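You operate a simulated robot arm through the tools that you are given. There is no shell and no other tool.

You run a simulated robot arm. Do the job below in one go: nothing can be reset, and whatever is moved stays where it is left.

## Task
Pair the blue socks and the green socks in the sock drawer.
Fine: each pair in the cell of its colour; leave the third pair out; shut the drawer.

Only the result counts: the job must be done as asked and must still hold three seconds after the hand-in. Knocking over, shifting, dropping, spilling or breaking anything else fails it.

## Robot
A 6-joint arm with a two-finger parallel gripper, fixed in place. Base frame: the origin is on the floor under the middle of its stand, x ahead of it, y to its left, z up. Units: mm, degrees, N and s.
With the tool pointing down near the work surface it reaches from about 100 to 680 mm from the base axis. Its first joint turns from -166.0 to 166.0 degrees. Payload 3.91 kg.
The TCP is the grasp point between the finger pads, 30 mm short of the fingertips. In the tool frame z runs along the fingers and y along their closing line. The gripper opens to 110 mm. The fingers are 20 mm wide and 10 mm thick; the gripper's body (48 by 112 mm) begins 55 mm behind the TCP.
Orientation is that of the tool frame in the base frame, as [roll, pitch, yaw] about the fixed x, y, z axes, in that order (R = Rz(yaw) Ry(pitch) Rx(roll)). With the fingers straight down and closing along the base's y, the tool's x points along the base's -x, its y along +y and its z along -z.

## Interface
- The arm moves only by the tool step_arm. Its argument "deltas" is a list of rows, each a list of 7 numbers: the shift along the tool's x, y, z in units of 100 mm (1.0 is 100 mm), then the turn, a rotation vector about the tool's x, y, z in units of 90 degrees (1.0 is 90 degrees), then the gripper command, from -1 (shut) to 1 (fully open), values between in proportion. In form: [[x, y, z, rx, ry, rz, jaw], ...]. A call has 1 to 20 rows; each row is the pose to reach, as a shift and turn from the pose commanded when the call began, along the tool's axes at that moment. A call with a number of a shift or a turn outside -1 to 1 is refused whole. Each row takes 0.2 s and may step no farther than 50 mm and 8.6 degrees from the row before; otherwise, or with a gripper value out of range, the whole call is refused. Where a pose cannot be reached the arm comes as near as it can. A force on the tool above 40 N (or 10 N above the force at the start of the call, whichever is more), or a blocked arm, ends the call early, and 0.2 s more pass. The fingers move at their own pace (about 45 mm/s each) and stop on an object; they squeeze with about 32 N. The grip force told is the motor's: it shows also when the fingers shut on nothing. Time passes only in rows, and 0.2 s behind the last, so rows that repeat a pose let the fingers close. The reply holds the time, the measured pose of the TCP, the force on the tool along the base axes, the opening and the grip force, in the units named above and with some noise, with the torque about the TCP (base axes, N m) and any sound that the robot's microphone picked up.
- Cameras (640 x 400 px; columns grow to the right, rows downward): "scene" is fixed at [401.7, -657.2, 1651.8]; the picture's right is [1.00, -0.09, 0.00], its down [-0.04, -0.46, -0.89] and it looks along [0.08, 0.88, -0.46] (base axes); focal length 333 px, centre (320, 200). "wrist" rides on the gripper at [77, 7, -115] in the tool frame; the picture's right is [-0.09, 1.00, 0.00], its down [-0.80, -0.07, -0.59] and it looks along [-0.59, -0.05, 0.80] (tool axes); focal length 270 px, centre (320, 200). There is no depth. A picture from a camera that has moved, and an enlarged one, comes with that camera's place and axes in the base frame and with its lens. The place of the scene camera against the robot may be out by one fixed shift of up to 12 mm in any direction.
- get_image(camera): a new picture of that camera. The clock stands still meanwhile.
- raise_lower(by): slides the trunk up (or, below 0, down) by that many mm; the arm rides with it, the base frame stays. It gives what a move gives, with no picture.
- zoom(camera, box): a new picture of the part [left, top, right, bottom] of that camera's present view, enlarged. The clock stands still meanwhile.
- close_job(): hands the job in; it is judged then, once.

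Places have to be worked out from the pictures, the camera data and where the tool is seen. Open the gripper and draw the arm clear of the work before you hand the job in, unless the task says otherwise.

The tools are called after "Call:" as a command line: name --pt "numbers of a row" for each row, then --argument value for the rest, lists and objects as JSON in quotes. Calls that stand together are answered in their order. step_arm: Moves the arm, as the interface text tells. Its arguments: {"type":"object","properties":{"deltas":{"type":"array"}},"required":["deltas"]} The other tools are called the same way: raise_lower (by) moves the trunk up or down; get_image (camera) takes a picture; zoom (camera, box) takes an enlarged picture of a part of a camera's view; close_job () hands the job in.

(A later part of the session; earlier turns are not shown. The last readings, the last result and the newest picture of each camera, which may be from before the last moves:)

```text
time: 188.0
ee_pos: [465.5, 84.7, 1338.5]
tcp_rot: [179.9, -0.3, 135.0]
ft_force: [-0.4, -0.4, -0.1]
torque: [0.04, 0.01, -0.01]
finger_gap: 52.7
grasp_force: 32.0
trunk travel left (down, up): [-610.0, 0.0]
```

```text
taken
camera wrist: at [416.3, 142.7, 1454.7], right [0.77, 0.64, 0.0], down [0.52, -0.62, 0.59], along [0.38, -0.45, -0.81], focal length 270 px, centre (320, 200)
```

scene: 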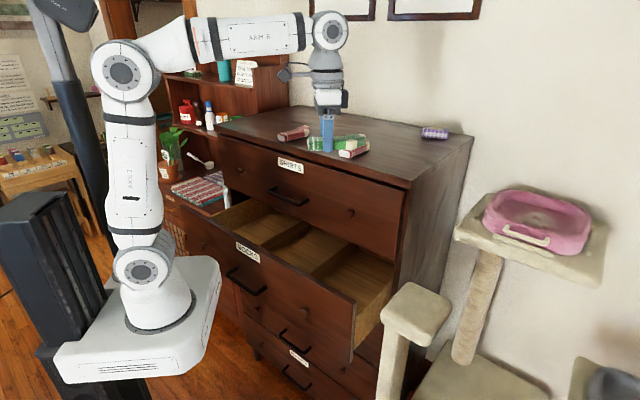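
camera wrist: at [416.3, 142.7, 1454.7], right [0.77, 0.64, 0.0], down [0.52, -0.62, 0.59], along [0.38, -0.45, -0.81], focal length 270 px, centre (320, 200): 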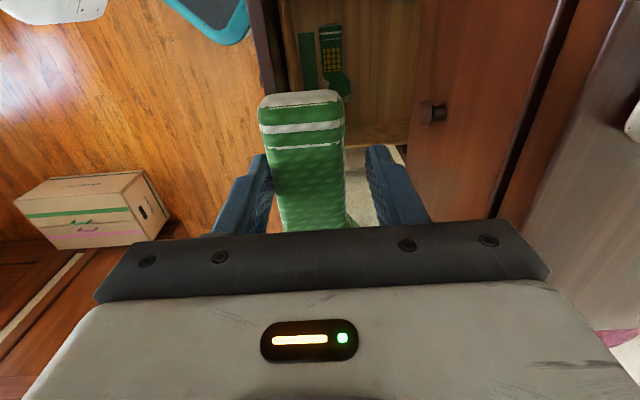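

All as before. I descend in stages to the panel level.

Call:
step_arm --pt "0 0.01 0.15 0 0 0 -1" --pt "0 0.02 0.35 0 0 0 -1" --pt "0 0.02 0.55 0 0 0 -1" --pt "0 0.02 0.75 0 0 0 -1" --pt "0 0.02 0.95 0 0 0 -1" --pt "0 0.02 1.0 0 0 0 -1"

Call:
step_arm --pt "0 0 0.15 0 0 0 -1" --pt "0 0 0.3 0 0 0 -1" --pt "0 0 0.45 0 0 0 -1" --pt "0 0 0.6 0 0 0 -1" --pt "0 0 0.75 0 0 0 -1" --pt "0 0 0.9 0 0 0 -1" --pt "0 0 1.0 0 0 0 -1"

Call:
step_arm --pt "0 0 0.12 0 0 0 -1" --pt "0 0 0.26 0 0 0 -1" --pt "0 0 0.4 0 0 0 -1" --pt "0 0 0.54 0 0 0 -1" --pt "0 0 0.68 0 0 0 -1" --pt "0 0 0.82 0 0 0 -1" --pt "0 0 0.96 0 0 0 -1" --pt "0 0 1.0 0 0 0 -1" --pt "0 0 1.0 0 0 0 -1"

Call:
get_image --camera "wrist"

```text
time: 189.4
ee_pos: [468.1, 88.5, 1237.7]
tcp_rot: [179.9, -0.3, 135.0]
ft_force: [-0.2, -0.7, -0.9]
torque: [0.01, 0.01, 0.02]
finger_gap: 52.7
grasp_force: 31.9
trunk travel left (down, up): [-610.0, 0.0]
```

```text
time: 191.0
ee_pos: [467.8, 89.0, 1137.8]
tcp_rot: [179.8, -0.3, 135.0]
ft_force: [0.2, -0.1, -0.5]
torque: [-0.01, 0.01, 0.02]
finger_gap: 53.1
grasp_force: 32.2
trunk travel left (down, up): [-610.0, 0.0]
```

```text
time: 193.0
ee_pos: [466.8, 88.1, 1037.4]
tcp_rot: [179.9, -0.3, 135.0]
ft_force: [0.0, -0.1, -0.3]
torque: [0.0, -0.01, 0.0]
finger_gap: 52.9
grasp_force: 31.7
trunk travel left (down, up): [-610.0, 0.0]
```

```text
taken
camera wrist: at [417.6, 144.7, 1153.7], right [0.77, 0.64, 0.0], down [0.52, -0.62, 0.59], along [0.38, -0.45, -0.81], focal length 270 px, centre (320, 200)
```

wrist: 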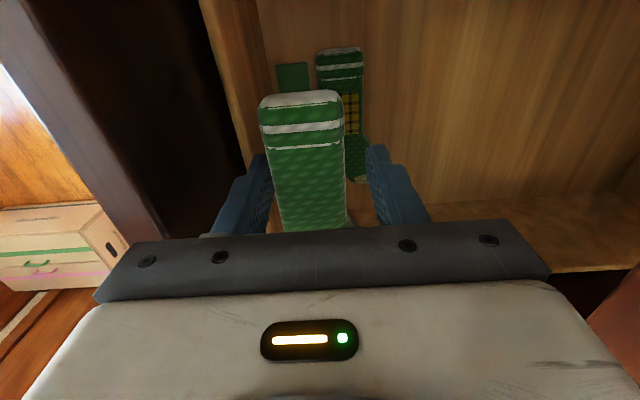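

The mate is visible just deeper. I shift to n≈419 above the panel level and go down to z≈945.

Call:
step_arm --pt "0 0.06 0.03 0 0 0 -1" --pt "0 0.12 0.06 0 0 0 -1" --pt "0 0.18 0.08 0 0 0 -1" --pt "0 0.24 0.12 0 0 0 -1" --pt "0 0.27 0.24 0 0 0 -1" --pt "0 0.27 0.36 0 0 0 -1" --pt "0 0.27 0.48 0 0 0 -1" --pt "0 0.27 0.6 0 0 0 -1" --pt "0 0.27 0.72 0 0 0 -1" --pt "0 0.27 0.84 0 0 0 -1" --pt "0 0.27 0.93 0 0 0 -1" --pt "0 0.27 0.93 0 0 0 -1"

Call:
get_image --camera "wrist"

```text
time: 195.6
ee_pos: [486.8, 107.0, 944.7]
tcp_rot: [179.8, -0.3, 135.0]
ft_force: [0.1, 0.7, -0.4]
torque: [-0.02, 0.01, 0.0]
finger_gap: 52.7
grasp_force: 32.1
trunk travel left (down, up): [-610.0, 0.0]
```

```text
taken
camera wrist: at [437.2, 165.1, 1061.1], right [0.77, 0.64, 0.0], down [0.52, -0.62, 0.59], along [0.38, -0.45, -0.81], focal length 270 px, centre (320, 200)
```

wrist: 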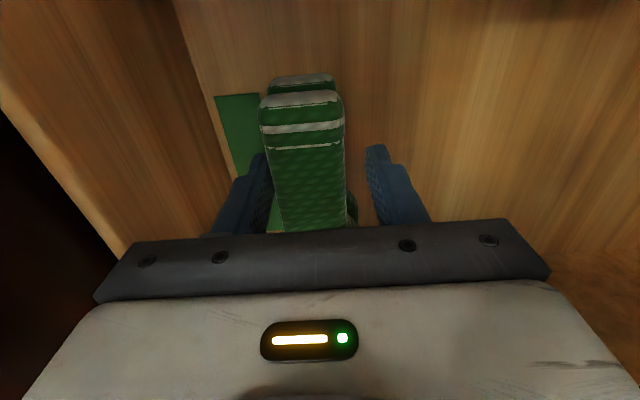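

Well aligned above its mate. I lower to z≈934 and then in 2 mm steps.

Call:
step_arm --pt "0 0 0.03 0 0 0 -1" --pt "0 0 0.06 0 0 0 -1" --pt "0 0 0.09 0 0 0 -1" --pt "0 0 0.11 0 0 0 -1" --pt "0 0 0.13 0 0 0 -1" --pt "0 0 0.13 0 0 0 -1"

Call:
step_arm --pt "0 0 0.015 0 0 0 -1" --pt "0 0 0.03 0 0 0 -1" --pt "0 0 0.03 0 0 0 -1"

```text
time: 197.0
ee_pos: [486.0, 107.8, 932.7]
tcp_rot: [179.9, -0.3, 135.1]
ft_force: [0.3, -0.1, -1.0]
torque: [0.0, 0.02, -0.04]
finger_gap: 52.8
grasp_force: 31.6
trunk travel left (down, up): [-610.0, 0.0]
```

```text
time: 197.8
ee_pos: [486.3, 108.3, 930.3]
tcp_rot: [179.9, -0.3, 134.9]
ft_force: [0.3, 0.0, 0.1]
torque: [0.01, -0.01, -0.02]
finger_gap: 52.8
grasp_force: 32.7
trunk travel left (down, up): [-610.0, 0.0]
```

No contact at 930; I continue in 1.5 mm steps.

Call:
step_arm --pt "0 0 0.015 0 0 0 -1" --pt "0 0 0.03 0 0 0 -1" --pt "0 0 0.03 0 0 0 -1"

Call:
step_arm --pt "0 0 0.01 0 0 0 -1" --pt "0 0 0.01 0 0 0 -1"

```text
time: 198.6
ee_pos: [485.7, 107.5, 928.2]
tcp_rot: [179.7, -0.1, 135.0]
ft_force: [2.2, 0.2, 13.1]
torque: [-0.71, -0.51, 0.07]
finger_gap: 52.8
grasp_force: 32.1
trunk travel left (down, up): [-610.0, 0.0]
```

```text
time: 199.2
ee_pos: [485.8, 107.2, 927.7]
tcp_rot: [179.6, -0.1, 135.0]
ft_force: [3.3, -1.0, 31.0]
torque: [-0.82, -0.12, 0.06]
finger_gap: 52.6
grasp_force: 31.8
trunk travel left (down, up): [-610.0, 0.0]
```

The sock rests on its mate (31 N). I relieve 2.5 mm and open the jaws slowly.

Call:
step_arm --pt "0 0 -0.025 0 0 0 -1" --pt "0 0 -0.025 0 0 0 -0.03" --pt "0 0 -0.025 0 0 0 0.1" --pt "0 0 -0.025 0 0 0 0.2" --pt "0 0 -0.025 0 0 0 0.31" --pt "0 0 -0.025 0 0 0 0.31"

Call:
get_image --camera "wrist"

```text
time: 200.6
ee_pos: [485.9, 108.5, 926.8]
tcp_rot: [179.9, -0.3, 134.9]
ft_force: [0.0, -0.3, -0.1]
torque: [0.0, -0.01, 0.02]
finger_gap: 72.0
grasp_force: 0.0
trunk travel left (down, up): [-610.0, 0.0]
```

```text
taken
camera wrist: at [436.6, 164.9, 1044.0], right [0.77, 0.64, 0.0], down [0.52, -0.62, 0.59], along [0.38, -0.45, -0.81], focal length 270 px, centre (320, 200)
```

wrist: 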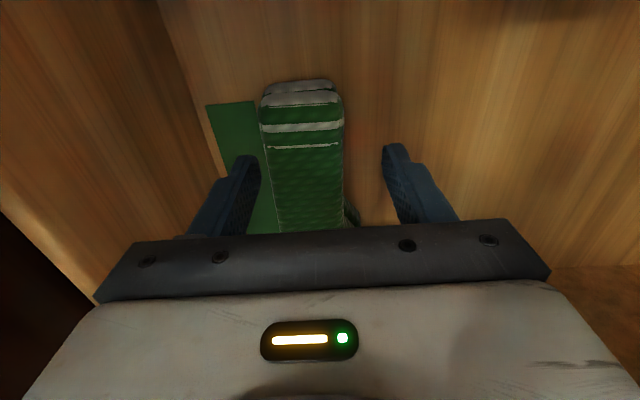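

Released and stable. I lift straight up out of the cell and look.

Call:
step_arm --pt "0 0 -0.1 0 0 0 0.31" --pt "0 0 -0.25 0 0 0 0.31" --pt "0 0 -0.4 0 0 0 0.2" --pt "0 0 -0.6 0 0 0 0.09" --pt "0 0 -0.8 0 0 0 0.09" --pt "0 0 -0.95 0 0 0 0.09" --pt "0 0 -0.95 0 0 0 0.09"

Call:
get_image --camera "wrist"

```text
time: 202.2
ee_pos: [487.8, 108.2, 1023.8]
tcp_rot: [179.8, -0.3, 135.0]
ft_force: [0.3, -0.5, 1.1]
torque: [0.04, -0.01, 0.01]
finger_gap: 59.9
grasp_force: 0.0
trunk travel left (down, up): [-610.0, 0.0]
```

```text
taken
camera wrist: at [438.0, 164.4, 1139.8], right [0.77, 0.64, 0.0], down [0.52, -0.62, 0.59], along [0.38, -0.45, -0.81], focal length 270 px, centre (320, 200)
```

wrist: 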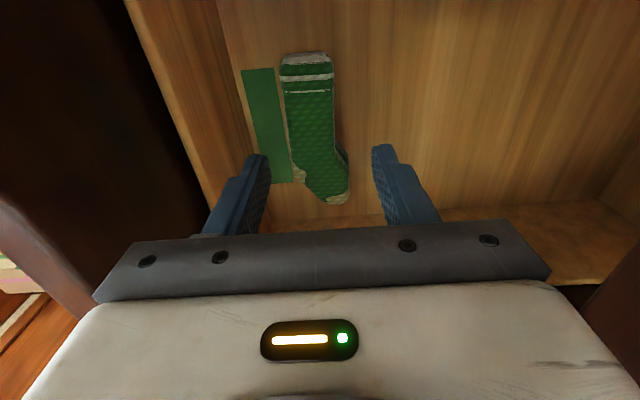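

Both pairs are in their cells. I leave the drawer along the known path, then I will push the drawer shut from outside.

Call:
step_arm --pt "0 0 -0.06 0 0 0 0.09" --pt "0 0 -0.12 0 0 0 0.09" --pt "0 -0.12 -0.14 0 0 0 0.09" --pt "0 -0.24 -0.17 0 0 0 -0.3" --pt "0 -0.3 -0.25 0 0 0 -0.6" --pt "0 -0.3 -0.45 0 0 0 -1" --pt "0 -0.3 -0.65 0 0 0 -1" --pt "0 -0.3 -0.85 0 0 0 -1" --pt "0 -0.3 -1.0 0 0 0 -1"

Call:
step_arm --pt "0.1 0 -0.15 0 0 0 -1" --pt "0.25 0 -0.4 0 0 0 -1" --pt "0.45 0 -0.6 0 0 0 -1" --pt "0.65 0 -0.8 0 0 0 -1" --pt "0.85 0 -1.0 0 0 0 -1" --pt "1.0 0 -1.0 0 0 0 -1" --pt "1.0 0 -1.0 0 0 0 -1"

Call:
get_image --camera "wrist"

```text
time: 204.2
ee_pos: [465.7, 84.4, 1122.2]
tcp_rot: [179.8, -0.2, 135.0]
ft_force: [0.2, 0.3, 0.2]
torque: [0.02, 0.0, -0.01]
finger_gap: 0.0
grasp_force: 31.7
trunk travel left (down, up): [-610.0, 0.0]
```

```text
time: 205.8
ee_pos: [394.0, 156.5, 1223.1]
tcp_rot: [179.9, -0.4, 135.0]
ft_force: [-0.1, -0.2, -1.0]
torque: [0.04, -0.03, 0.03]
finger_gap: 0.3
grasp_force: 31.2
trunk travel left (down, up): [-610.0, 0.0]
```

```text
taken
camera wrist: at [344.0, 212.9, 1338.5], right [0.77, 0.64, 0.0], down [0.52, -0.62, 0.59], along [0.38, -0.45, -0.81], focal length 270 px, centre (320, 200)
```

wrist: 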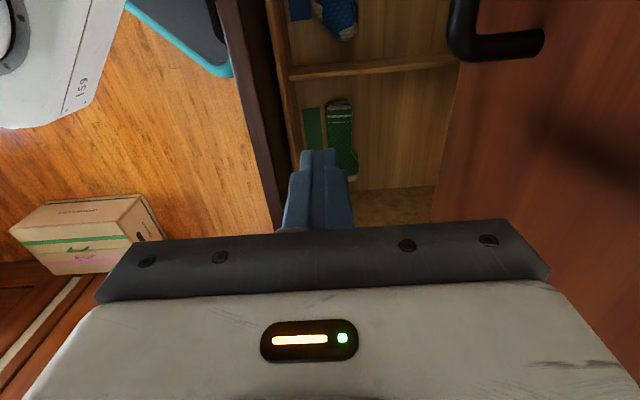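

Both pairs are visible. I move in front of the panel at z≈1223, turning the tool back so the camera faces the dresser.

Call:
step_arm --pt "0.09 -0.09 0 0 0 -0.09 -1" --pt "0.18 -0.18 0 0 0 -0.18 -1" --pt "0.27 -0.27 0 0 0 -0.27 -1" --pt "0.36 -0.36 0 0 0 -0.36 -1" --pt "0.45 -0.45 0 0 0 -0.45 -1" --pt "0.54 -0.54 0 0 0 -0.54 -1" --pt "0.63 -0.63 0 0 0 -0.63 -1" --pt "0.72 -0.72 0 0 0 -0.72 -1" --pt "0.82 -0.82 0 0 0 -0.82 -1" --pt "0.92 -0.92 0 0 0 -0.91 -1" --pt "1.0 -1.0 0 0 0 -1.0 -1" --pt "1.0 -1.0 0 0 0 -1.0 -1"

Call:
get_image --camera "wrist"

Call:
get_image --camera "scene"

```text
refused: row 9 steps farther than a row can; nothing moved
```

```text
taken
camera wrist: at [344.0, 212.9, 1338.5], right [0.77, 0.64, 0.0], down [0.52, -0.62, 0.59], along [0.38, -0.45, -0.81], focal length 270 px, centre (320, 200)
```

wrist: 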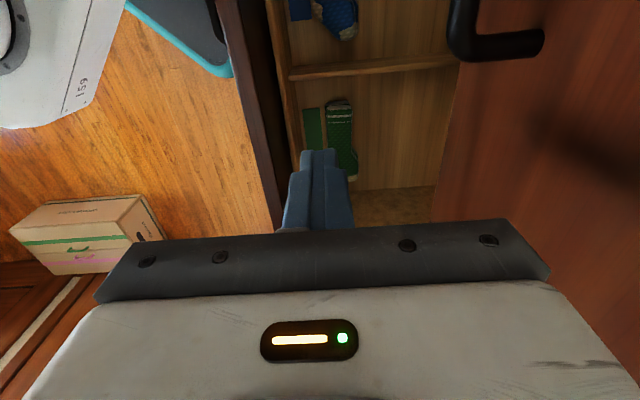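

```text
taken
```

scene: 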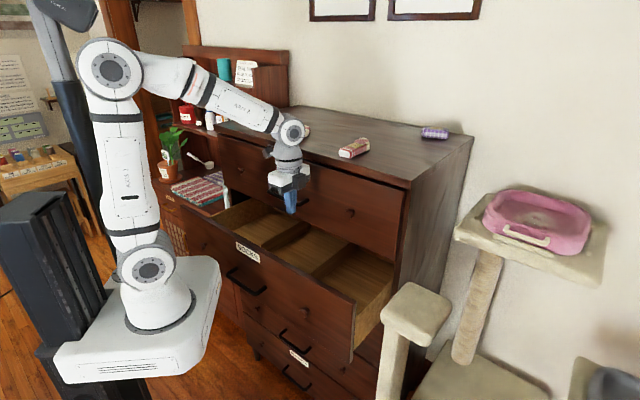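

One row turned slightly too far, so nothing moved. I repeat with even steps.

Call:
step_arm --pt "0.08 -0.08 0 0 0 -0.083 -1" --pt "0.16 -0.16 0 0 0 -0.166 -1" --pt "0.25 -0.25 0 0 0 -0.25 -1" --pt "0.33 -0.33 0 0 0 -0.333 -1" --pt "0.41 -0.41 0 0 0 -0.416 -1" --pt "0.5 -0.5 0 0 0 -0.5 -1" --pt "0.58 -0.58 0 0 0 -0.583 -1" --pt "0.66 -0.66 0 0 0 -0.666 -1" --pt "0.75 -0.75 0 0 0 -0.75 -1" --pt "0.83 -0.83 0 0 0 -0.833 -1" --pt "0.92 -0.92 0 0 0 -0.916 -1" --pt "1.0 -1.0 0 0 0 -1.0 -1" --pt "1.0 -1.0 0 0 0 -1.0 -1"

Call:
get_image --camera "wrist"

Call:
get_image --camera "scene"

```text
time: 208.6
ee_pos: [252.2, 155.1, 1222.6]
tcp_rot: [179.7, 0.2, -135.0]
ft_force: [-1.4, 0.3, 0.3]
torque: [0.03, -0.01, 0.02]
finger_gap: 0.0
grasp_force: 32.4
trunk travel left (down, up): [-610.0, 0.0]
```

```text
taken
camera wrist: at [193.7, 103.3, 1337.5], right [-0.64, 0.77, 0.0], down [0.62, 0.51, 0.6], along [0.45, 0.39, -0.8], focal length 270 px, centre (320, 200)
```

wrist: 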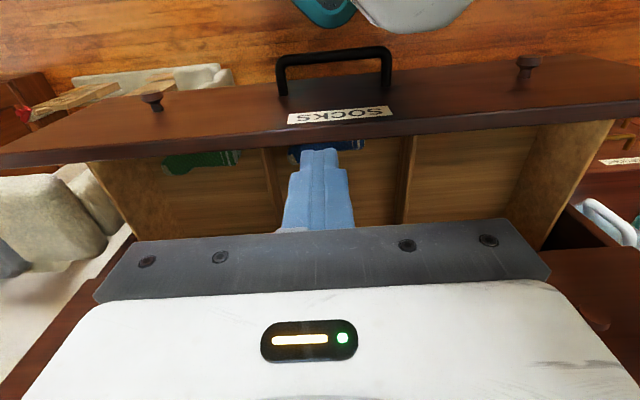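

```text
taken
```

scene: 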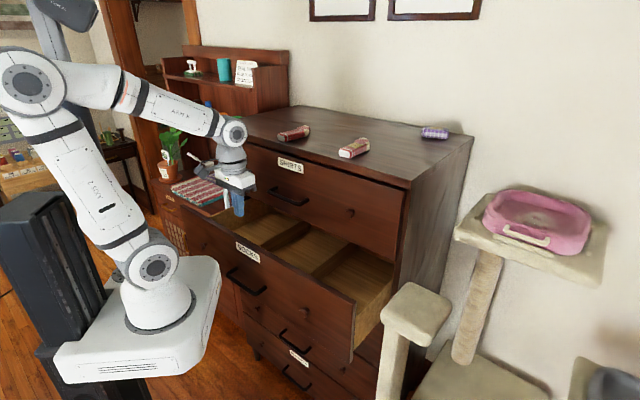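

The fingers hang in front of the panel with about 19 mm to spare. I lower them to z≈1080, tips 28 mm below the panel's top edge.

Call:
step_arm --pt "0 0.09 0.1 0 0 0 -1" --pt "0 0.18 0.25 0 0 0 -1" --pt "0 0.18 0.4 0 0 0 -1" --pt "0 0.18 0.55 0 0 0 -1" --pt "0 0.18 0.7 0 0 0 -1" --pt "0 0.18 0.8 0 0 0 -1" --pt "0 0.18 0.8 0 0 0 -1"

Call:
get_image --camera "wrist"

Call:
zoom --camera "scene" --box '[140, 120, 380, 270]'

```text
time: 210.2
ee_pos: [239.0, 168.4, 1144.0]
tcp_rot: [179.7, 0.2, -134.9]
ft_force: [-0.1, 0.3, 0.1]
torque: [0.01, 0.0, 0.04]
finger_gap: 0.2
grasp_force: 32.3
trunk travel left (down, up): [-610.0, 0.0]
```

```text
taken
camera wrist: at [180.3, 116.9, 1259.0], right [-0.64, 0.77, 0.0], down [0.62, 0.51, 0.6], along [0.46, 0.39, -0.8], focal length 270 px, centre (320, 200)
```

wrist: 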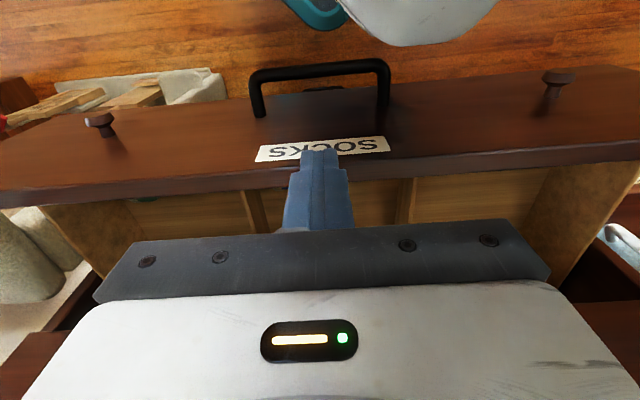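

```text
2.67 times, centred on (260, 195) of scene
camera zoom: at [401.7, -657.2, 1651.8], right [1.0, -0.09, 0.0], down [-0.04, -0.46, -0.89], along [0.08, 0.88, -0.46], focal length 889 px, centre (480, 213)
```

zoom: 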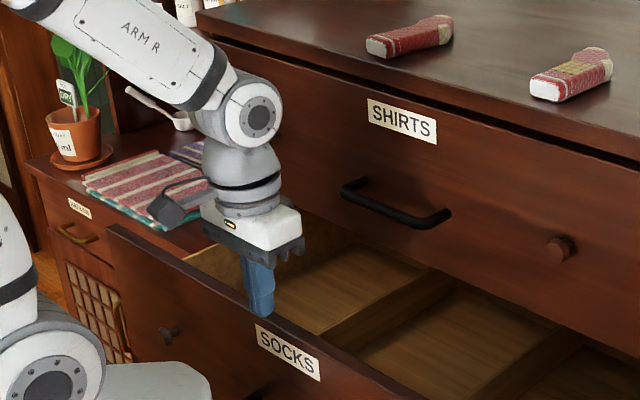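

The tip is still about 20 mm in front of the panel's face. I lower 64 mm more.

Call:
step_arm --pt "0 0 0.15 0 0 0 -1" --pt "0 0 0.3 0 0 0 -1" --pt "0 0 0.45 0 0 0 -1" --pt "0 0 0.58 0 0 0 -1" --pt "0 0 0.66 0 0 0 -1" --pt "0 0 0.66 0 0 0 -1"

Call:
get_image --camera "wrist"

Call:
zoom --camera "scene" --box '[140, 120, 380, 270]'

```text
time: 211.2
ee_pos: [259.5, 187.3, 1105.1]
tcp_rot: [179.8, 0.9, -135.0]
ft_force: [-1.7, -1.5, 25.1]
torque: [-0.01, -0.11, 0.1]
finger_gap: 0.0
grasp_force: 32.3
out of reach, approached as far as the arm can: row 1, 2, 3, 4, 5
trunk travel left (down, up): [-610.0, 0.0]
stopped in row 5: the force on the tool passed its limit at 67 N (the readings are from after the stop); the commanded pose is now the measured one
```

```text
taken
camera wrist: at [199.4, 134.5, 1219.8], right [-0.64, 0.77, 0.01], down [0.61, 0.51, 0.61], along [0.47, 0.39, -0.79], focal length 270 px, centre (320, 200)
```

wrist: 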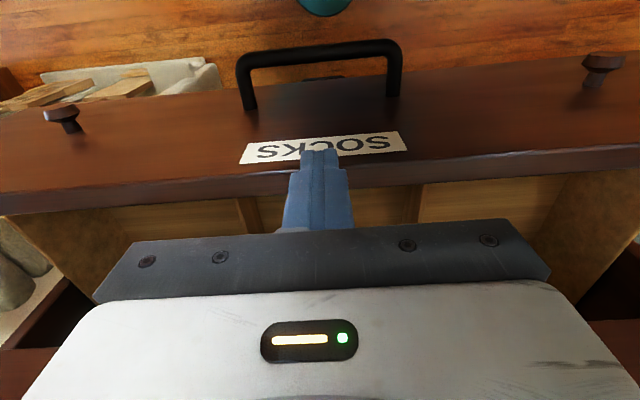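

```text
2.67 times, centred on (260, 195) of scene
camera zoom: at [401.7, -657.2, 1651.8], right [1.0, -0.09, 0.0], down [-0.04, -0.46, -0.89], along [0.08, 0.88, -0.46], focal length 889 px, centre (480, 213)
```

zoom: 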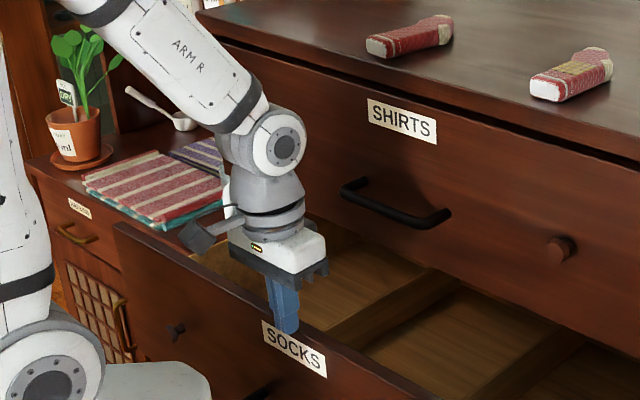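

The arm is too folded at this trunk height and drifted onto the panel's top edge. I lift off at once and check the scene.

Call:
step_arm --pt "0 0 -0.1 0 0 0 -1" --pt "0 0 -0.25 0 0 0 -1" --pt "0 0 -0.45 0 0 0 -1" --pt "0 0 -0.7 0 0 0 -1" --pt "0 0 -1.0 0 0 0 -1" --pt "0 0 -1.0 0 0 0 -1"

Call:
get_image --camera "scene"

Call:
get_image --camera "wrist"

```text
time: 212.6
ee_pos: [258.9, 184.7, 1202.8]
tcp_rot: [179.8, 0.9, -135.0]
ft_force: [0.5, -0.5, -0.2]
torque: [-0.01, 0.01, 0.01]
finger_gap: 0.0
grasp_force: 31.7
trunk travel left (down, up): [-610.0, 0.0]
```

```text
taken
```

scene: 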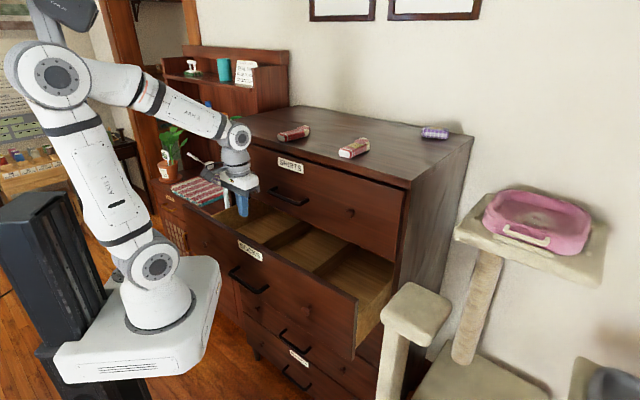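

```text
taken
camera wrist: at [198.4, 133.3, 1318.0], right [-0.64, 0.77, 0.01], down [0.61, 0.51, 0.61], along [0.46, 0.39, -0.8], focal length 270 px, centre (320, 200)
```

wrist: 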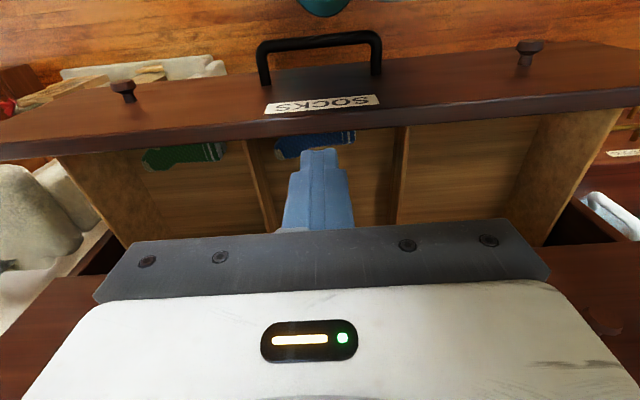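

The drawer has not moved. With the trunk lower the arm can reach the panel's front comfortably, so I first rise and move over the drawer, then lower the trunk.

Call:
step_arm --pt "0 0 -0.2 0 0.005 0 -1" --pt "-0.1 0 -0.4 0 0.01 0 -1" --pt "-0.2 0 -0.6 0 0.01 0 -1" --pt "-0.3 0 -0.8 0 0.01 0 -1" --pt "-0.4 0 -1.0 0 0.01 0 -1" --pt "-0.4 0 -1.0 0 0.01 0 -1"

Call:
step_arm --pt "0 0 -0.2 0 0 0 -1" --pt "0 0 -0.4 0 0 0 -1" --pt "0 0 -0.6 0 0 0 -1" --pt "0 0 -0.8 0 0 0 -1" --pt "0 0 -1.0 0 0 0 -1" --pt "0 0 -1.0 0 0 0 -1"

Call:
get_image --camera "wrist"

```text
time: 214.0
ee_pos: [286.2, 210.9, 1304.6]
tcp_rot: [179.8, 0.0, -134.9]
ft_force: [0.4, 0.2, -0.2]
torque: [0.02, 0.01, -0.01]
finger_gap: 0.1
grasp_force: 31.8
trunk travel left (down, up): [-610.0, 0.0]
```

```text
time: 215.4
ee_pos: [285.9, 212.5, 1405.0]
tcp_rot: [179.8, -0.1, -135.0]
ft_force: [-0.3, 0.1, 0.1]
torque: [-0.01, 0.03, -0.01]
finger_gap: 0.0
grasp_force: 32.3
trunk travel left (down, up): [-610.0, 0.0]
```

```text
taken
camera wrist: at [226.9, 161.3, 1520.5], right [-0.64, 0.77, 0.0], down [0.62, 0.51, 0.59], along [0.45, 0.38, -0.8], focal length 270 px, centre (320, 200)
```

wrist: 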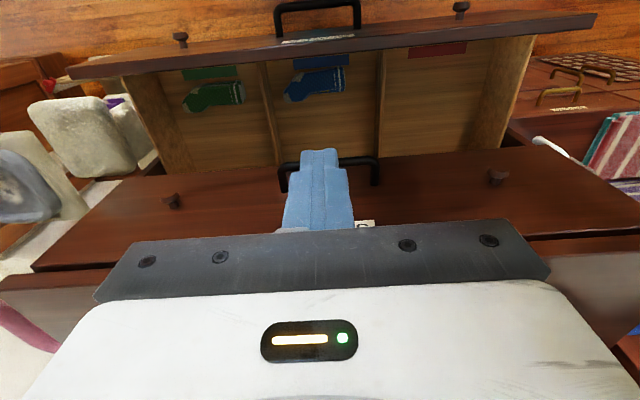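

Both pairs sit in their cells and the red cell is empty. Before lowering the trunk I verify the handle position by zooming.

Call:
zoom --camera "wrist" --box '[240, 0, 400, 100]'

```text
4.00 times, centred on (320, 50) of wrist
camera zoom: at [226.9, 161.3, 1520.5], right [-0.64, 0.77, 0.0], down [0.62, 0.51, 0.59], along [0.45, 0.38, -0.8], focal length 1081 px, centre (320, 800)
```

zoom: 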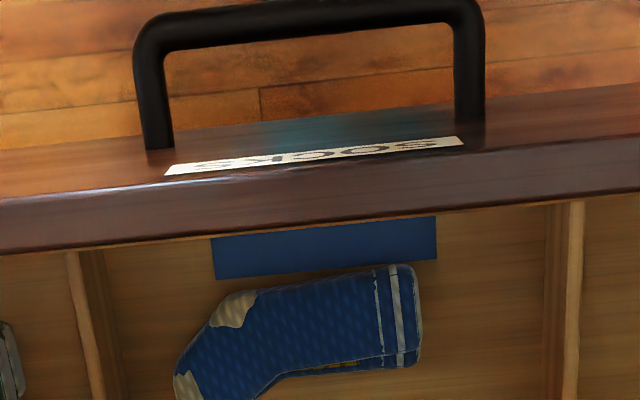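

The bar is at n≈275, so the gap to the platform is at least 20 mm. I lower the trunk 250 mm; the tool then ends above the open drawer.

Call:
raise_lower --by -120

Call:
raise_lower --by -130

Call:
get_image --camera "wrist"

Call:
get_image --camera "scene"

```text
time: 216.9
ee_pos: [284.9, 213.8, 1284.3]
tcp_rot: [179.8, 0.0, -135.0]
ft_force: [0.6, 0.4, 0.8]
torque: [-0.03, -0.02, -0.02]
finger_gap: 0.0
grasp_force: 31.7
trunk travel left (down, up): [-490.0, 120.0]
```

```text
time: 218.4
ee_pos: [284.7, 211.5, 1155.0]
tcp_rot: [179.8, 0.0, -135.0]
ft_force: [-0.3, 0.1, -0.6]
torque: [0.0, 0.0, 0.0]
finger_gap: 0.0
grasp_force: 31.9
trunk travel left (down, up): [-360.0, 250.0]
```

```text
taken
camera wrist: at [226.9, 161.3, 1270.4], right [-0.64, 0.77, 0.0], down [0.62, 0.51, 0.59], along [0.45, 0.38, -0.8], focal length 270 px, centre (320, 200)
```

wrist: 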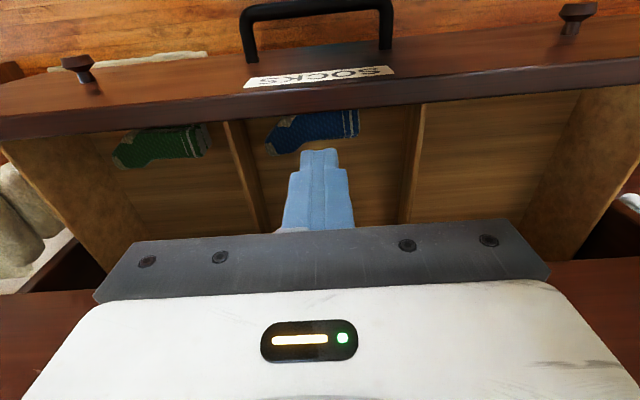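

```text
taken
```

scene: 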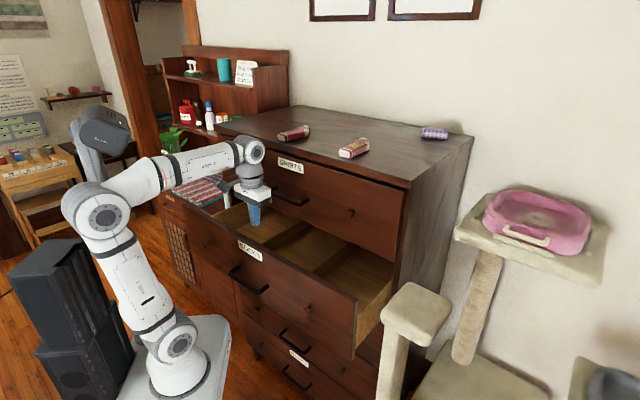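

Good posture now. I move back to n≈289 above the panel's front side, then lower to z≈1080.

Call:
step_arm --pt "0.12 0 0 0 0 0 -1" --pt "0.24 0 0 0 0 0 -1" --pt "0.36 0 0 0 0 0 -1" --pt "0.48 0 0 0 0 0 -1" --pt "0.62 0 0 0 0 0 -1" --pt "0.62 0 0 0 0 0 -1"

Call:
step_arm --pt "0 0 0.12 0 0 0 -1" --pt "0 0 0.24 0 0 0 -1" --pt "0 0 0.36 0 0 0 -1" --pt "0 0 0.48 0 0 0 -1" --pt "0 0 0.6 0 0 0 -1" --pt "0 0 0.75 0 0 0 -1" --pt "0 0 0.75 0 0 0 -1"

Call:
get_image --camera "wrist"

Call:
zoom --camera "scene" --box '[140, 130, 380, 280]'

```text
time: 219.8
ee_pos: [242.0, 169.4, 1154.9]
tcp_rot: [179.8, 0.0, -134.9]
ft_force: [-0.4, -0.5, 0.1]
torque: [-0.01, 0.04, -0.01]
finger_gap: 0.1
grasp_force: 32.1
trunk travel left (down, up): [-360.0, 250.0]
```

```text
time: 221.4
ee_pos: [241.1, 168.3, 1080.0]
tcp_rot: [179.8, -0.1, -135.0]
ft_force: [-0.2, 0.3, -0.2]
torque: [0.02, 0.03, 0.01]
finger_gap: 0.0
grasp_force: 32.0
trunk travel left (down, up): [-360.0, 250.0]
```

```text
taken
camera wrist: at [182.4, 116.9, 1195.0], right [-0.64, 0.77, 0.0], down [0.62, 0.51, 0.59], along [0.45, 0.38, -0.8], focal length 270 px, centre (320, 200)
```

wrist: 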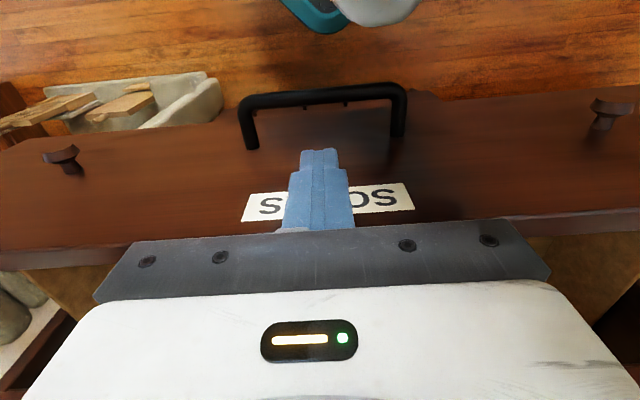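

```text
2.67 times, centred on (260, 205) of scene
camera zoom: at [401.7, -657.2, 1651.8], right [1.0, -0.09, 0.0], down [-0.04, -0.46, -0.89], along [0.08, 0.88, -0.46], focal length 889 px, centre (480, 187)
```

zoom: 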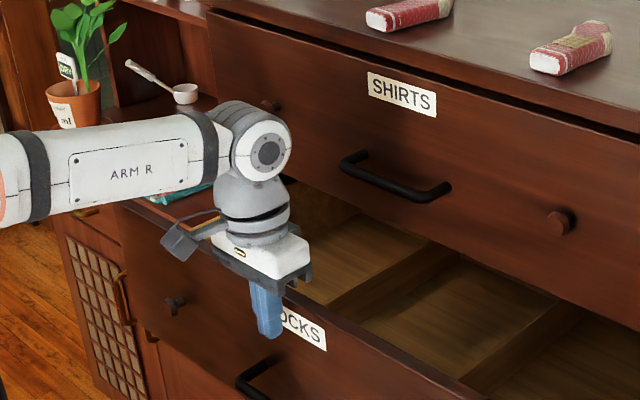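

The closed fingers stand in front of the panel. I push the drawer in slowly, 6 mm per step.

Call:
step_arm --pt "-0.05 0 0 0 0 0 -1" --pt "-0.1 0 0 0 0 0 -1" --pt "-0.15 0 0 0 0 0 -1" --pt "-0.2 0 0 0 0 0 -1" --pt "-0.25 0 0 0 0 0 -1" --pt "-0.3 0 0 0 0 0 -1" --pt "-0.36 0 0 0 0 0 -1" --pt "-0.42 0 0 0 0 0 -1" --pt "-0.48 0 0 0 0 0 -1" --pt "-0.54 0 0 0 0 0 -1" --pt "-0.6 0 0 0 0 0 -1" --pt "-0.66 0 0 0 0 0 -1" --pt "-0.72 0 0 0 0 0 -1" --pt "-0.78 0 0 0 0 0 -1" --pt "-0.84 0 0 0 0 0 -1" --pt "-0.9 0 0 0 0 0 -1" --pt "-0.9 0 0 0 0 0 -1"

Call:
zoom --camera "scene" --box '[160, 130, 400, 280]'

Call:
get_image --camera "wrist"

```text
time: 225.1
ee_pos: [304.7, 232.3, 1079.9]
tcp_rot: [179.8, 0.0, -135.0]
ft_force: [-0.3, -0.5, -1.3]
torque: [-0.02, -0.04, 0.04]
finger_gap: 0.0
grasp_force: 32.1
trunk travel left (down, up): [-360.0, 250.0]
```

```text
2.67 times, centred on (280, 205) of scene
camera zoom: at [401.7, -657.2, 1651.8], right [1.0, -0.09, 0.0], down [-0.04, -0.46, -0.89], along [0.08, 0.88, -0.46], focal length 889 px, centre (427, 187)
```

zoom: 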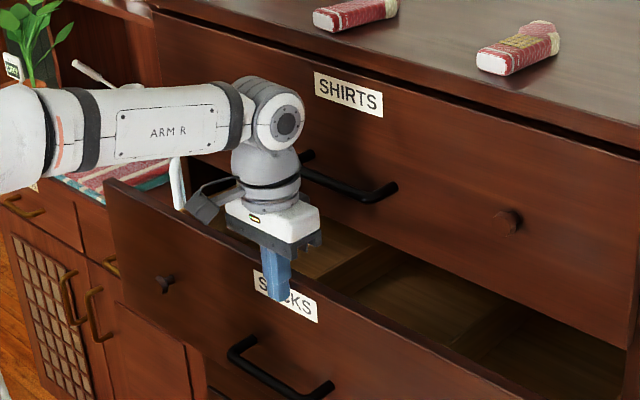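

```text
taken
camera wrist: at [246.6, 181.2, 1195.2], right [-0.64, 0.77, 0.0], down [0.62, 0.51, 0.59], along [0.45, 0.38, -0.8], focal length 270 px, centre (320, 200)
```

wrist: 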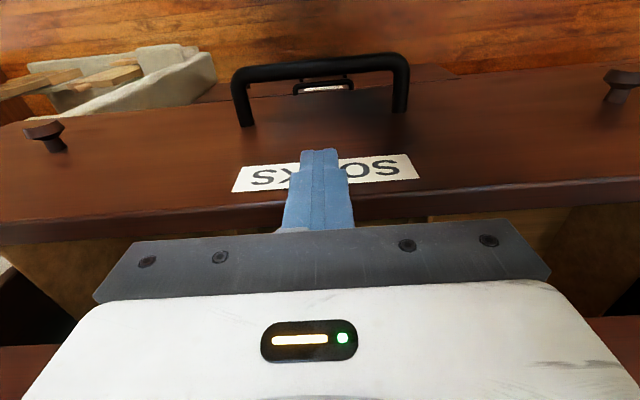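

The drawer follows smoothly; opening now about 120 mm. I push another 45 mm with the vertical tool.

Call:
step_arm --pt "-0.05 0 0 0 0 0 -1" --pt "-0.1 0 0 0 0 0 -1" --pt "-0.15 0 0 0 0 0 -1" --pt "-0.2 0 0 0 0 0 -1" --pt "-0.25 0 0 0 0 0 -1" --pt "-0.3 0 0 0 0 0 -1" --pt "-0.36 0 0 0 0 0 -1" --pt "-0.42 0 0 0 0 0 -1" --pt "-0.42 0 0 0 0 0 -1"

Call:
zoom --camera "scene" --box '[160, 130, 400, 280]'

```text
time: 227.2
ee_pos: [329.7, 258.6, 1081.1]
tcp_rot: [179.9, -0.3, -135.0]
ft_force: [-19.8, -17.7, 2.1]
torque: [1.62, -1.83, 0.1]
finger_gap: 0.0
grasp_force: 32.3
trunk travel left (down, up): [-360.0, 250.0]
stopped in row 9: the force on the tool passed its limit at 41 N (the readings are from after the stop); the commanded pose is now the measured one
```

```text
2.67 times, centred on (280, 205) of scene
camera zoom: at [401.7, -657.2, 1651.8], right [1.0, -0.09, 0.0], down [-0.04, -0.46, -0.89], along [0.08, 0.88, -0.46], focal length 889 px, centre (427, 187)
```

zoom: 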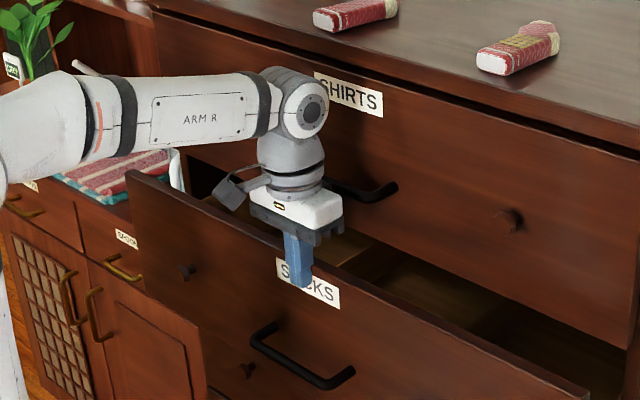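

The force acted 92 mm above the TCP: the wrist flange met the SHIRTS handle, as foreseen. I back off 45 mm, tilt the tool 45° forward and lower a little, to finish with the fingertips.

Call:
step_arm --pt "0.15 0 0 0 0 0 -1" --pt "0.3 0 0 0 0 0 -1" --pt "0.45 0 0 0 0 0 -1" --pt "0.45 0 0.04 0 -0.08 0 -1" --pt "0.45 0 0.08 0 -0.16 0 -1" --pt "0.45 0 0.12 0 -0.24 0 -1" --pt "0.45 0 0.16 0 -0.32 0 -1" --pt "0.45 0 0.2 0 -0.4 0 -1" --pt "0.45 0 0.25 0 -0.48 0 -1" --pt "0.45 0 0.25 0 -0.48 0 -1"

Call:
get_image --camera "scene"

Call:
get_image --camera "wrist"

```text
time: 229.4
ee_pos: [301.5, 229.0, 1054.6]
tcp_rot: [179.7, 43.0, -135.3]
ft_force: [0.7, 0.0, 0.9]
torque: [0.01, -0.01, -0.01]
finger_gap: 0.1
grasp_force: 32.1
trunk travel left (down, up): [-360.0, 250.0]
```

```text
taken
```

scene: 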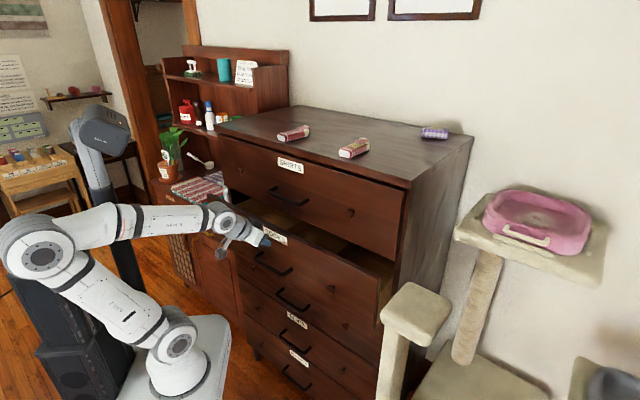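

```text
taken
camera wrist: at [202.2, 136.9, 1086.7], right [-0.66, 0.75, 0.06], down [0.18, 0.07, 0.98], along [0.73, 0.66, -0.18], focal length 270 px, centre (320, 200)
```

wrist: 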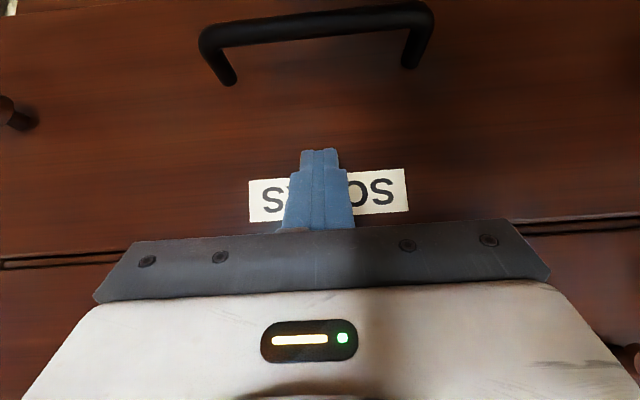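

The fingertips point at the panel beside the label. I push forward along +n, 5–6 mm per step.

Call:
step_arm --pt "-0.044 0 0.041 0 0 0 -1" --pt "-0.088 0 0.082 0 0 0 -1" --pt "-0.132 0 0.123 0 0 0 -1" --pt "-0.175 0 0.164 0 0 0 -1" --pt "-0.219 0 0.205 0 0 0 -1" --pt "-0.263 0 0.246 0 0 0 -1" --pt "-0.307 0 0.286 0 0 0 -1" --pt "-0.351 0 0.327 0 0 0 -1" --pt "-0.395 0 0.368 0 0 0 -1" --pt "-0.439 0 0.409 0 0 0 -1" --pt "-0.482 0 0.45 0 0 0 -1" --pt "-0.526 0 0.491 0 0 0 -1" --pt "-0.526 0 0.491 0 0 0 -1"

Call:
get_image --camera "scene"

Call:
get_image --camera "wrist"

```text
time: 232.2
ee_pos: [352.9, 278.9, 1053.5]
tcp_rot: [179.7, 42.9, -135.2]
ft_force: [-0.3, -0.3, -0.5]
torque: [0.0, -0.01, 0.0]
finger_gap: 0.0
grasp_force: 32.3
trunk travel left (down, up): [-360.0, 250.0]
```

```text
taken
```

scene: 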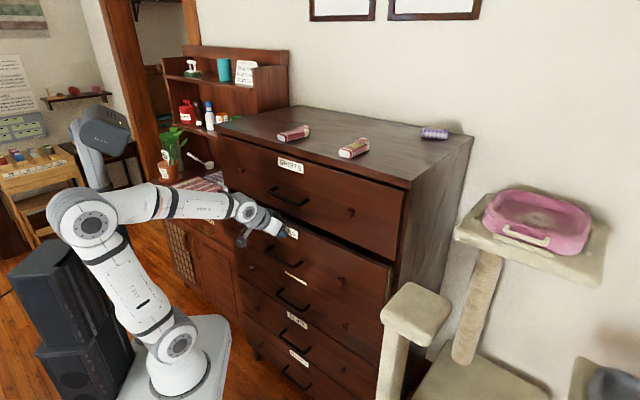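

```text
taken
camera wrist: at [253.4, 187.5, 1086.4], right [-0.66, 0.75, 0.06], down [0.18, 0.08, 0.98], along [0.73, 0.66, -0.19], focal length 270 px, centre (320, 200)
```

wrist: 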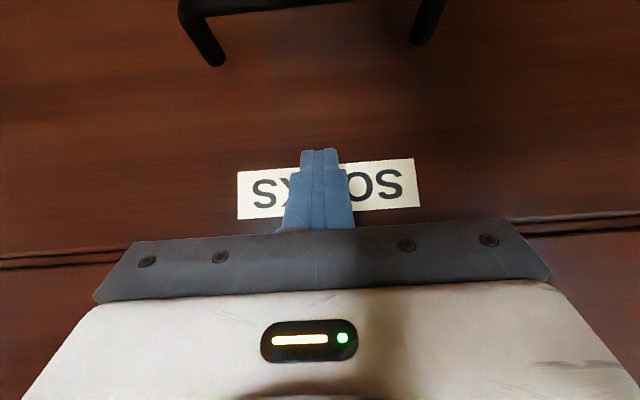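

The opening is down to about 37 mm. I keep pushing in 4 mm steps until it meets its stop.

Call:
step_arm --pt "-0.029 0 0.027 0 0 0 -1" --pt "-0.058 0 0.055 0 0 0 -1" --pt "-0.088 0 0.082 0 0 0 -1" --pt "-0.117 0 0.109 0 0 0 -1" --pt "-0.146 0 0.136 0 0 0 -1" --pt "-0.175 0 0.164 0 0 0 -1" --pt "-0.205 0 0.191 0 0 0 -1" --pt "-0.227 0 0.211 0 0 0 -1" --pt "-0.241 0 0.225 0 0 0 -1" --pt "-0.256 0 0.239 0 0 0 -1" --pt "-0.256 0 0.239 0 0 0 -1"

Call:
zoom --camera "scene" --box '[200, 130, 440, 280]'

```text
time: 234.6
ee_pos: [376.5, 304.9, 1053.8]
tcp_rot: [179.7, 42.9, -135.2]
ft_force: [0.0, -1.7, 2.1]
torque: [0.05, -0.03, -0.01]
finger_gap: 0.0
grasp_force: 32.2
trunk travel left (down, up): [-360.0, 250.0]
```

```text
2.67 times, centred on (320, 205) of scene
camera zoom: at [401.7, -657.2, 1651.8], right [1.0, -0.09, 0.0], down [-0.04, -0.46, -0.89], along [0.08, 0.88, -0.46], focal length 889 px, centre (320, 187)
```

zoom: 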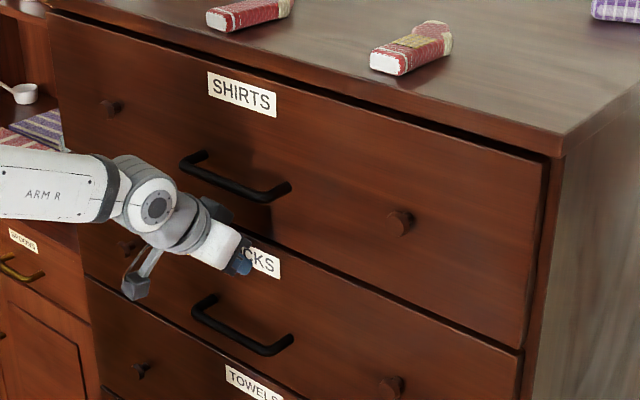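

Nearly flush. I push on by 1–2 mm steps until the stop is felt.

Call:
step_arm --pt "-0.011 0 0.01 0 0 0 -1" --pt "-0.022 0 0.02 0 0 0 -1" --pt "-0.033 0 0.031 0 0 0 -1" --pt "-0.033 0 0.031 0 0 0 -1"

Call:
zoom --camera "scene" --box '[220, 150, 420, 275]'

```text
time: 235.6
ee_pos: [377.8, 304.5, 1054.2]
tcp_rot: [179.6, 42.9, -135.2]
ft_force: [-21.6, -23.7, -4.9]
torque: [-0.59, 0.32, -0.05]
finger_gap: 0.1
grasp_force: 32.8
trunk travel left (down, up): [-360.0, 250.0]
```

```text
3.20 times, centred on (320, 212) of scene
camera zoom: at [401.7, -657.2, 1651.8], right [1.0, -0.09, 0.0], down [-0.04, -0.46, -0.89], along [0.08, 0.88, -0.46], focal length 1066 px, centre (320, 160)
```

zoom: 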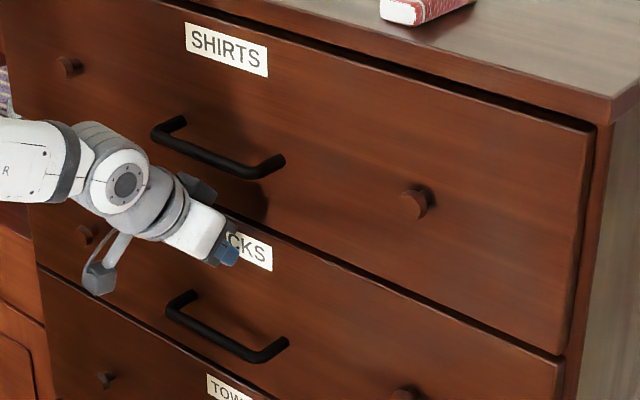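

The drawer meets its stop (32 N at the fingertips) and looks flush with the others. I back straight off.

Call:
step_arm --pt "0.02 0 -0.02 0 0 0 -1" --pt "0.06 0 -0.06 0 0 0 -1" --pt "0.15 0 -0.14 0 0 0 -1" --pt "0.3 0 -0.28 0 0 0 -1" --pt "0.45 0 -0.42 0 0 0 -1" --pt "0.6 0 -0.56 0 0 0 -1" --pt "0.6 0 -0.56 0 0 0 -1"

Call:
get_image --camera "wrist"

Call:
zoom --camera "scene" --box '[200, 90, 480, 265]'

```text
time: 237.2
ee_pos: [320.8, 248.9, 1055.0]
tcp_rot: [179.7, 42.9, -135.2]
ft_force: [1.2, 0.0, -0.8]
torque: [0.03, 0.0, 0.01]
finger_gap: 0.0
grasp_force: 32.2
trunk travel left (down, up): [-360.0, 250.0]
```

```text
taken
camera wrist: at [222.5, 157.2, 1087.3], right [-0.66, 0.75, 0.06], down [0.18, 0.08, 0.98], along [0.73, 0.66, -0.19], focal length 270 px, centre (320, 200)
```

wrist: 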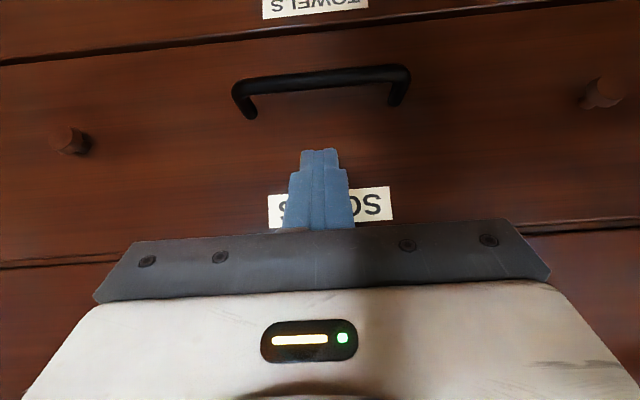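

```text
2.29 times, centred on (340, 178) of scene
camera zoom: at [401.7, -657.2, 1651.8], right [1.0, -0.09, 0.0], down [-0.04, -0.46, -0.89], along [0.08, 0.88, -0.46], focal length 762 px, centre (274, 251)
```

zoom: 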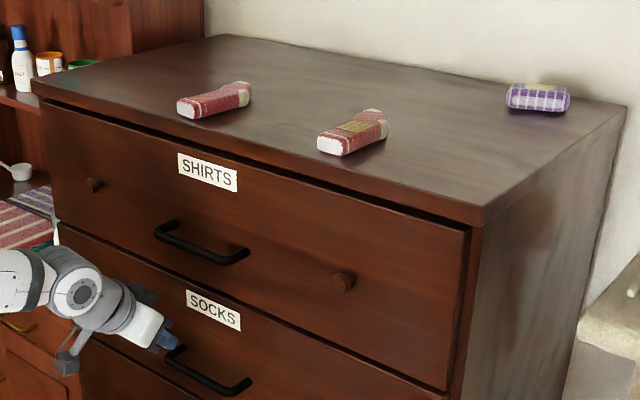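

The SOCKS drawer stands exactly as at the start and the red socks and the purple roll are untouched. I draw back further, bring the tool upright and open the gripper.

Call:
step_arm --pt "0.11 0 -0.1 0 0 0 -1" --pt "0.219 0 -0.205 0 0 0 -1" --pt "0.206 0 -0.329 0 0.08 0 -0.6" --pt "0.192 0 -0.453 0 0.16 0 -0.3" --pt "0.179 0 -0.577 0 0.24 0 0" --pt "0.166 0 -0.701 0 0.32 0 0" --pt "0.152 0 -0.826 0 0.4 0 0" --pt "0.139 0 -0.95 0 0.477 0 0" --pt "0.139 0 -0.95 0 0.477 0 0"

Call:
get_image --camera "scene"

Call:
get_image --camera "wrist"

```text
time: 239.2
ee_pos: [270.4, 195.5, 1114.5]
tcp_rot: [179.9, -0.1, -135.0]
ft_force: [0.1, 0.1, -0.2]
torque: [-0.01, 0.02, -0.01]
finger_gap: 55.0
grasp_force: 0.1
trunk travel left (down, up): [-360.0, 250.0]
```

```text
taken
```

scene: 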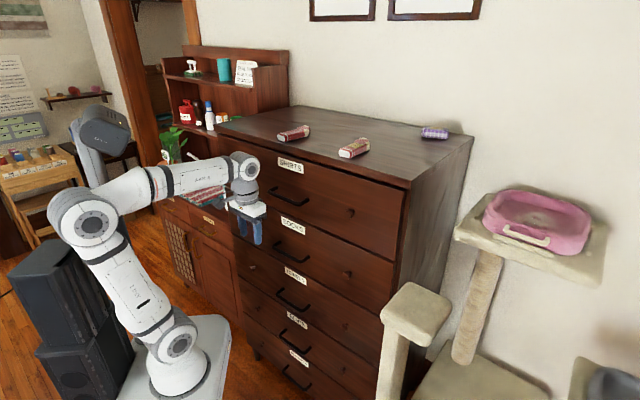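

```text
taken
camera wrist: at [211.4, 144.2, 1230.9], right [-0.64, 0.77, 0.0], down [0.62, 0.52, 0.59], along [0.45, 0.38, -0.81], focal length 270 px, centre (320, 200)
```

wrist: 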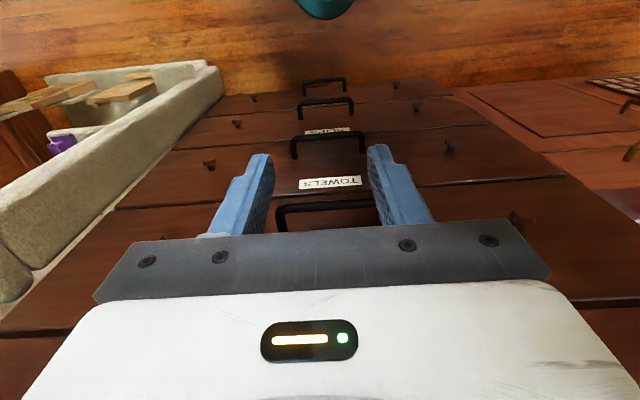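

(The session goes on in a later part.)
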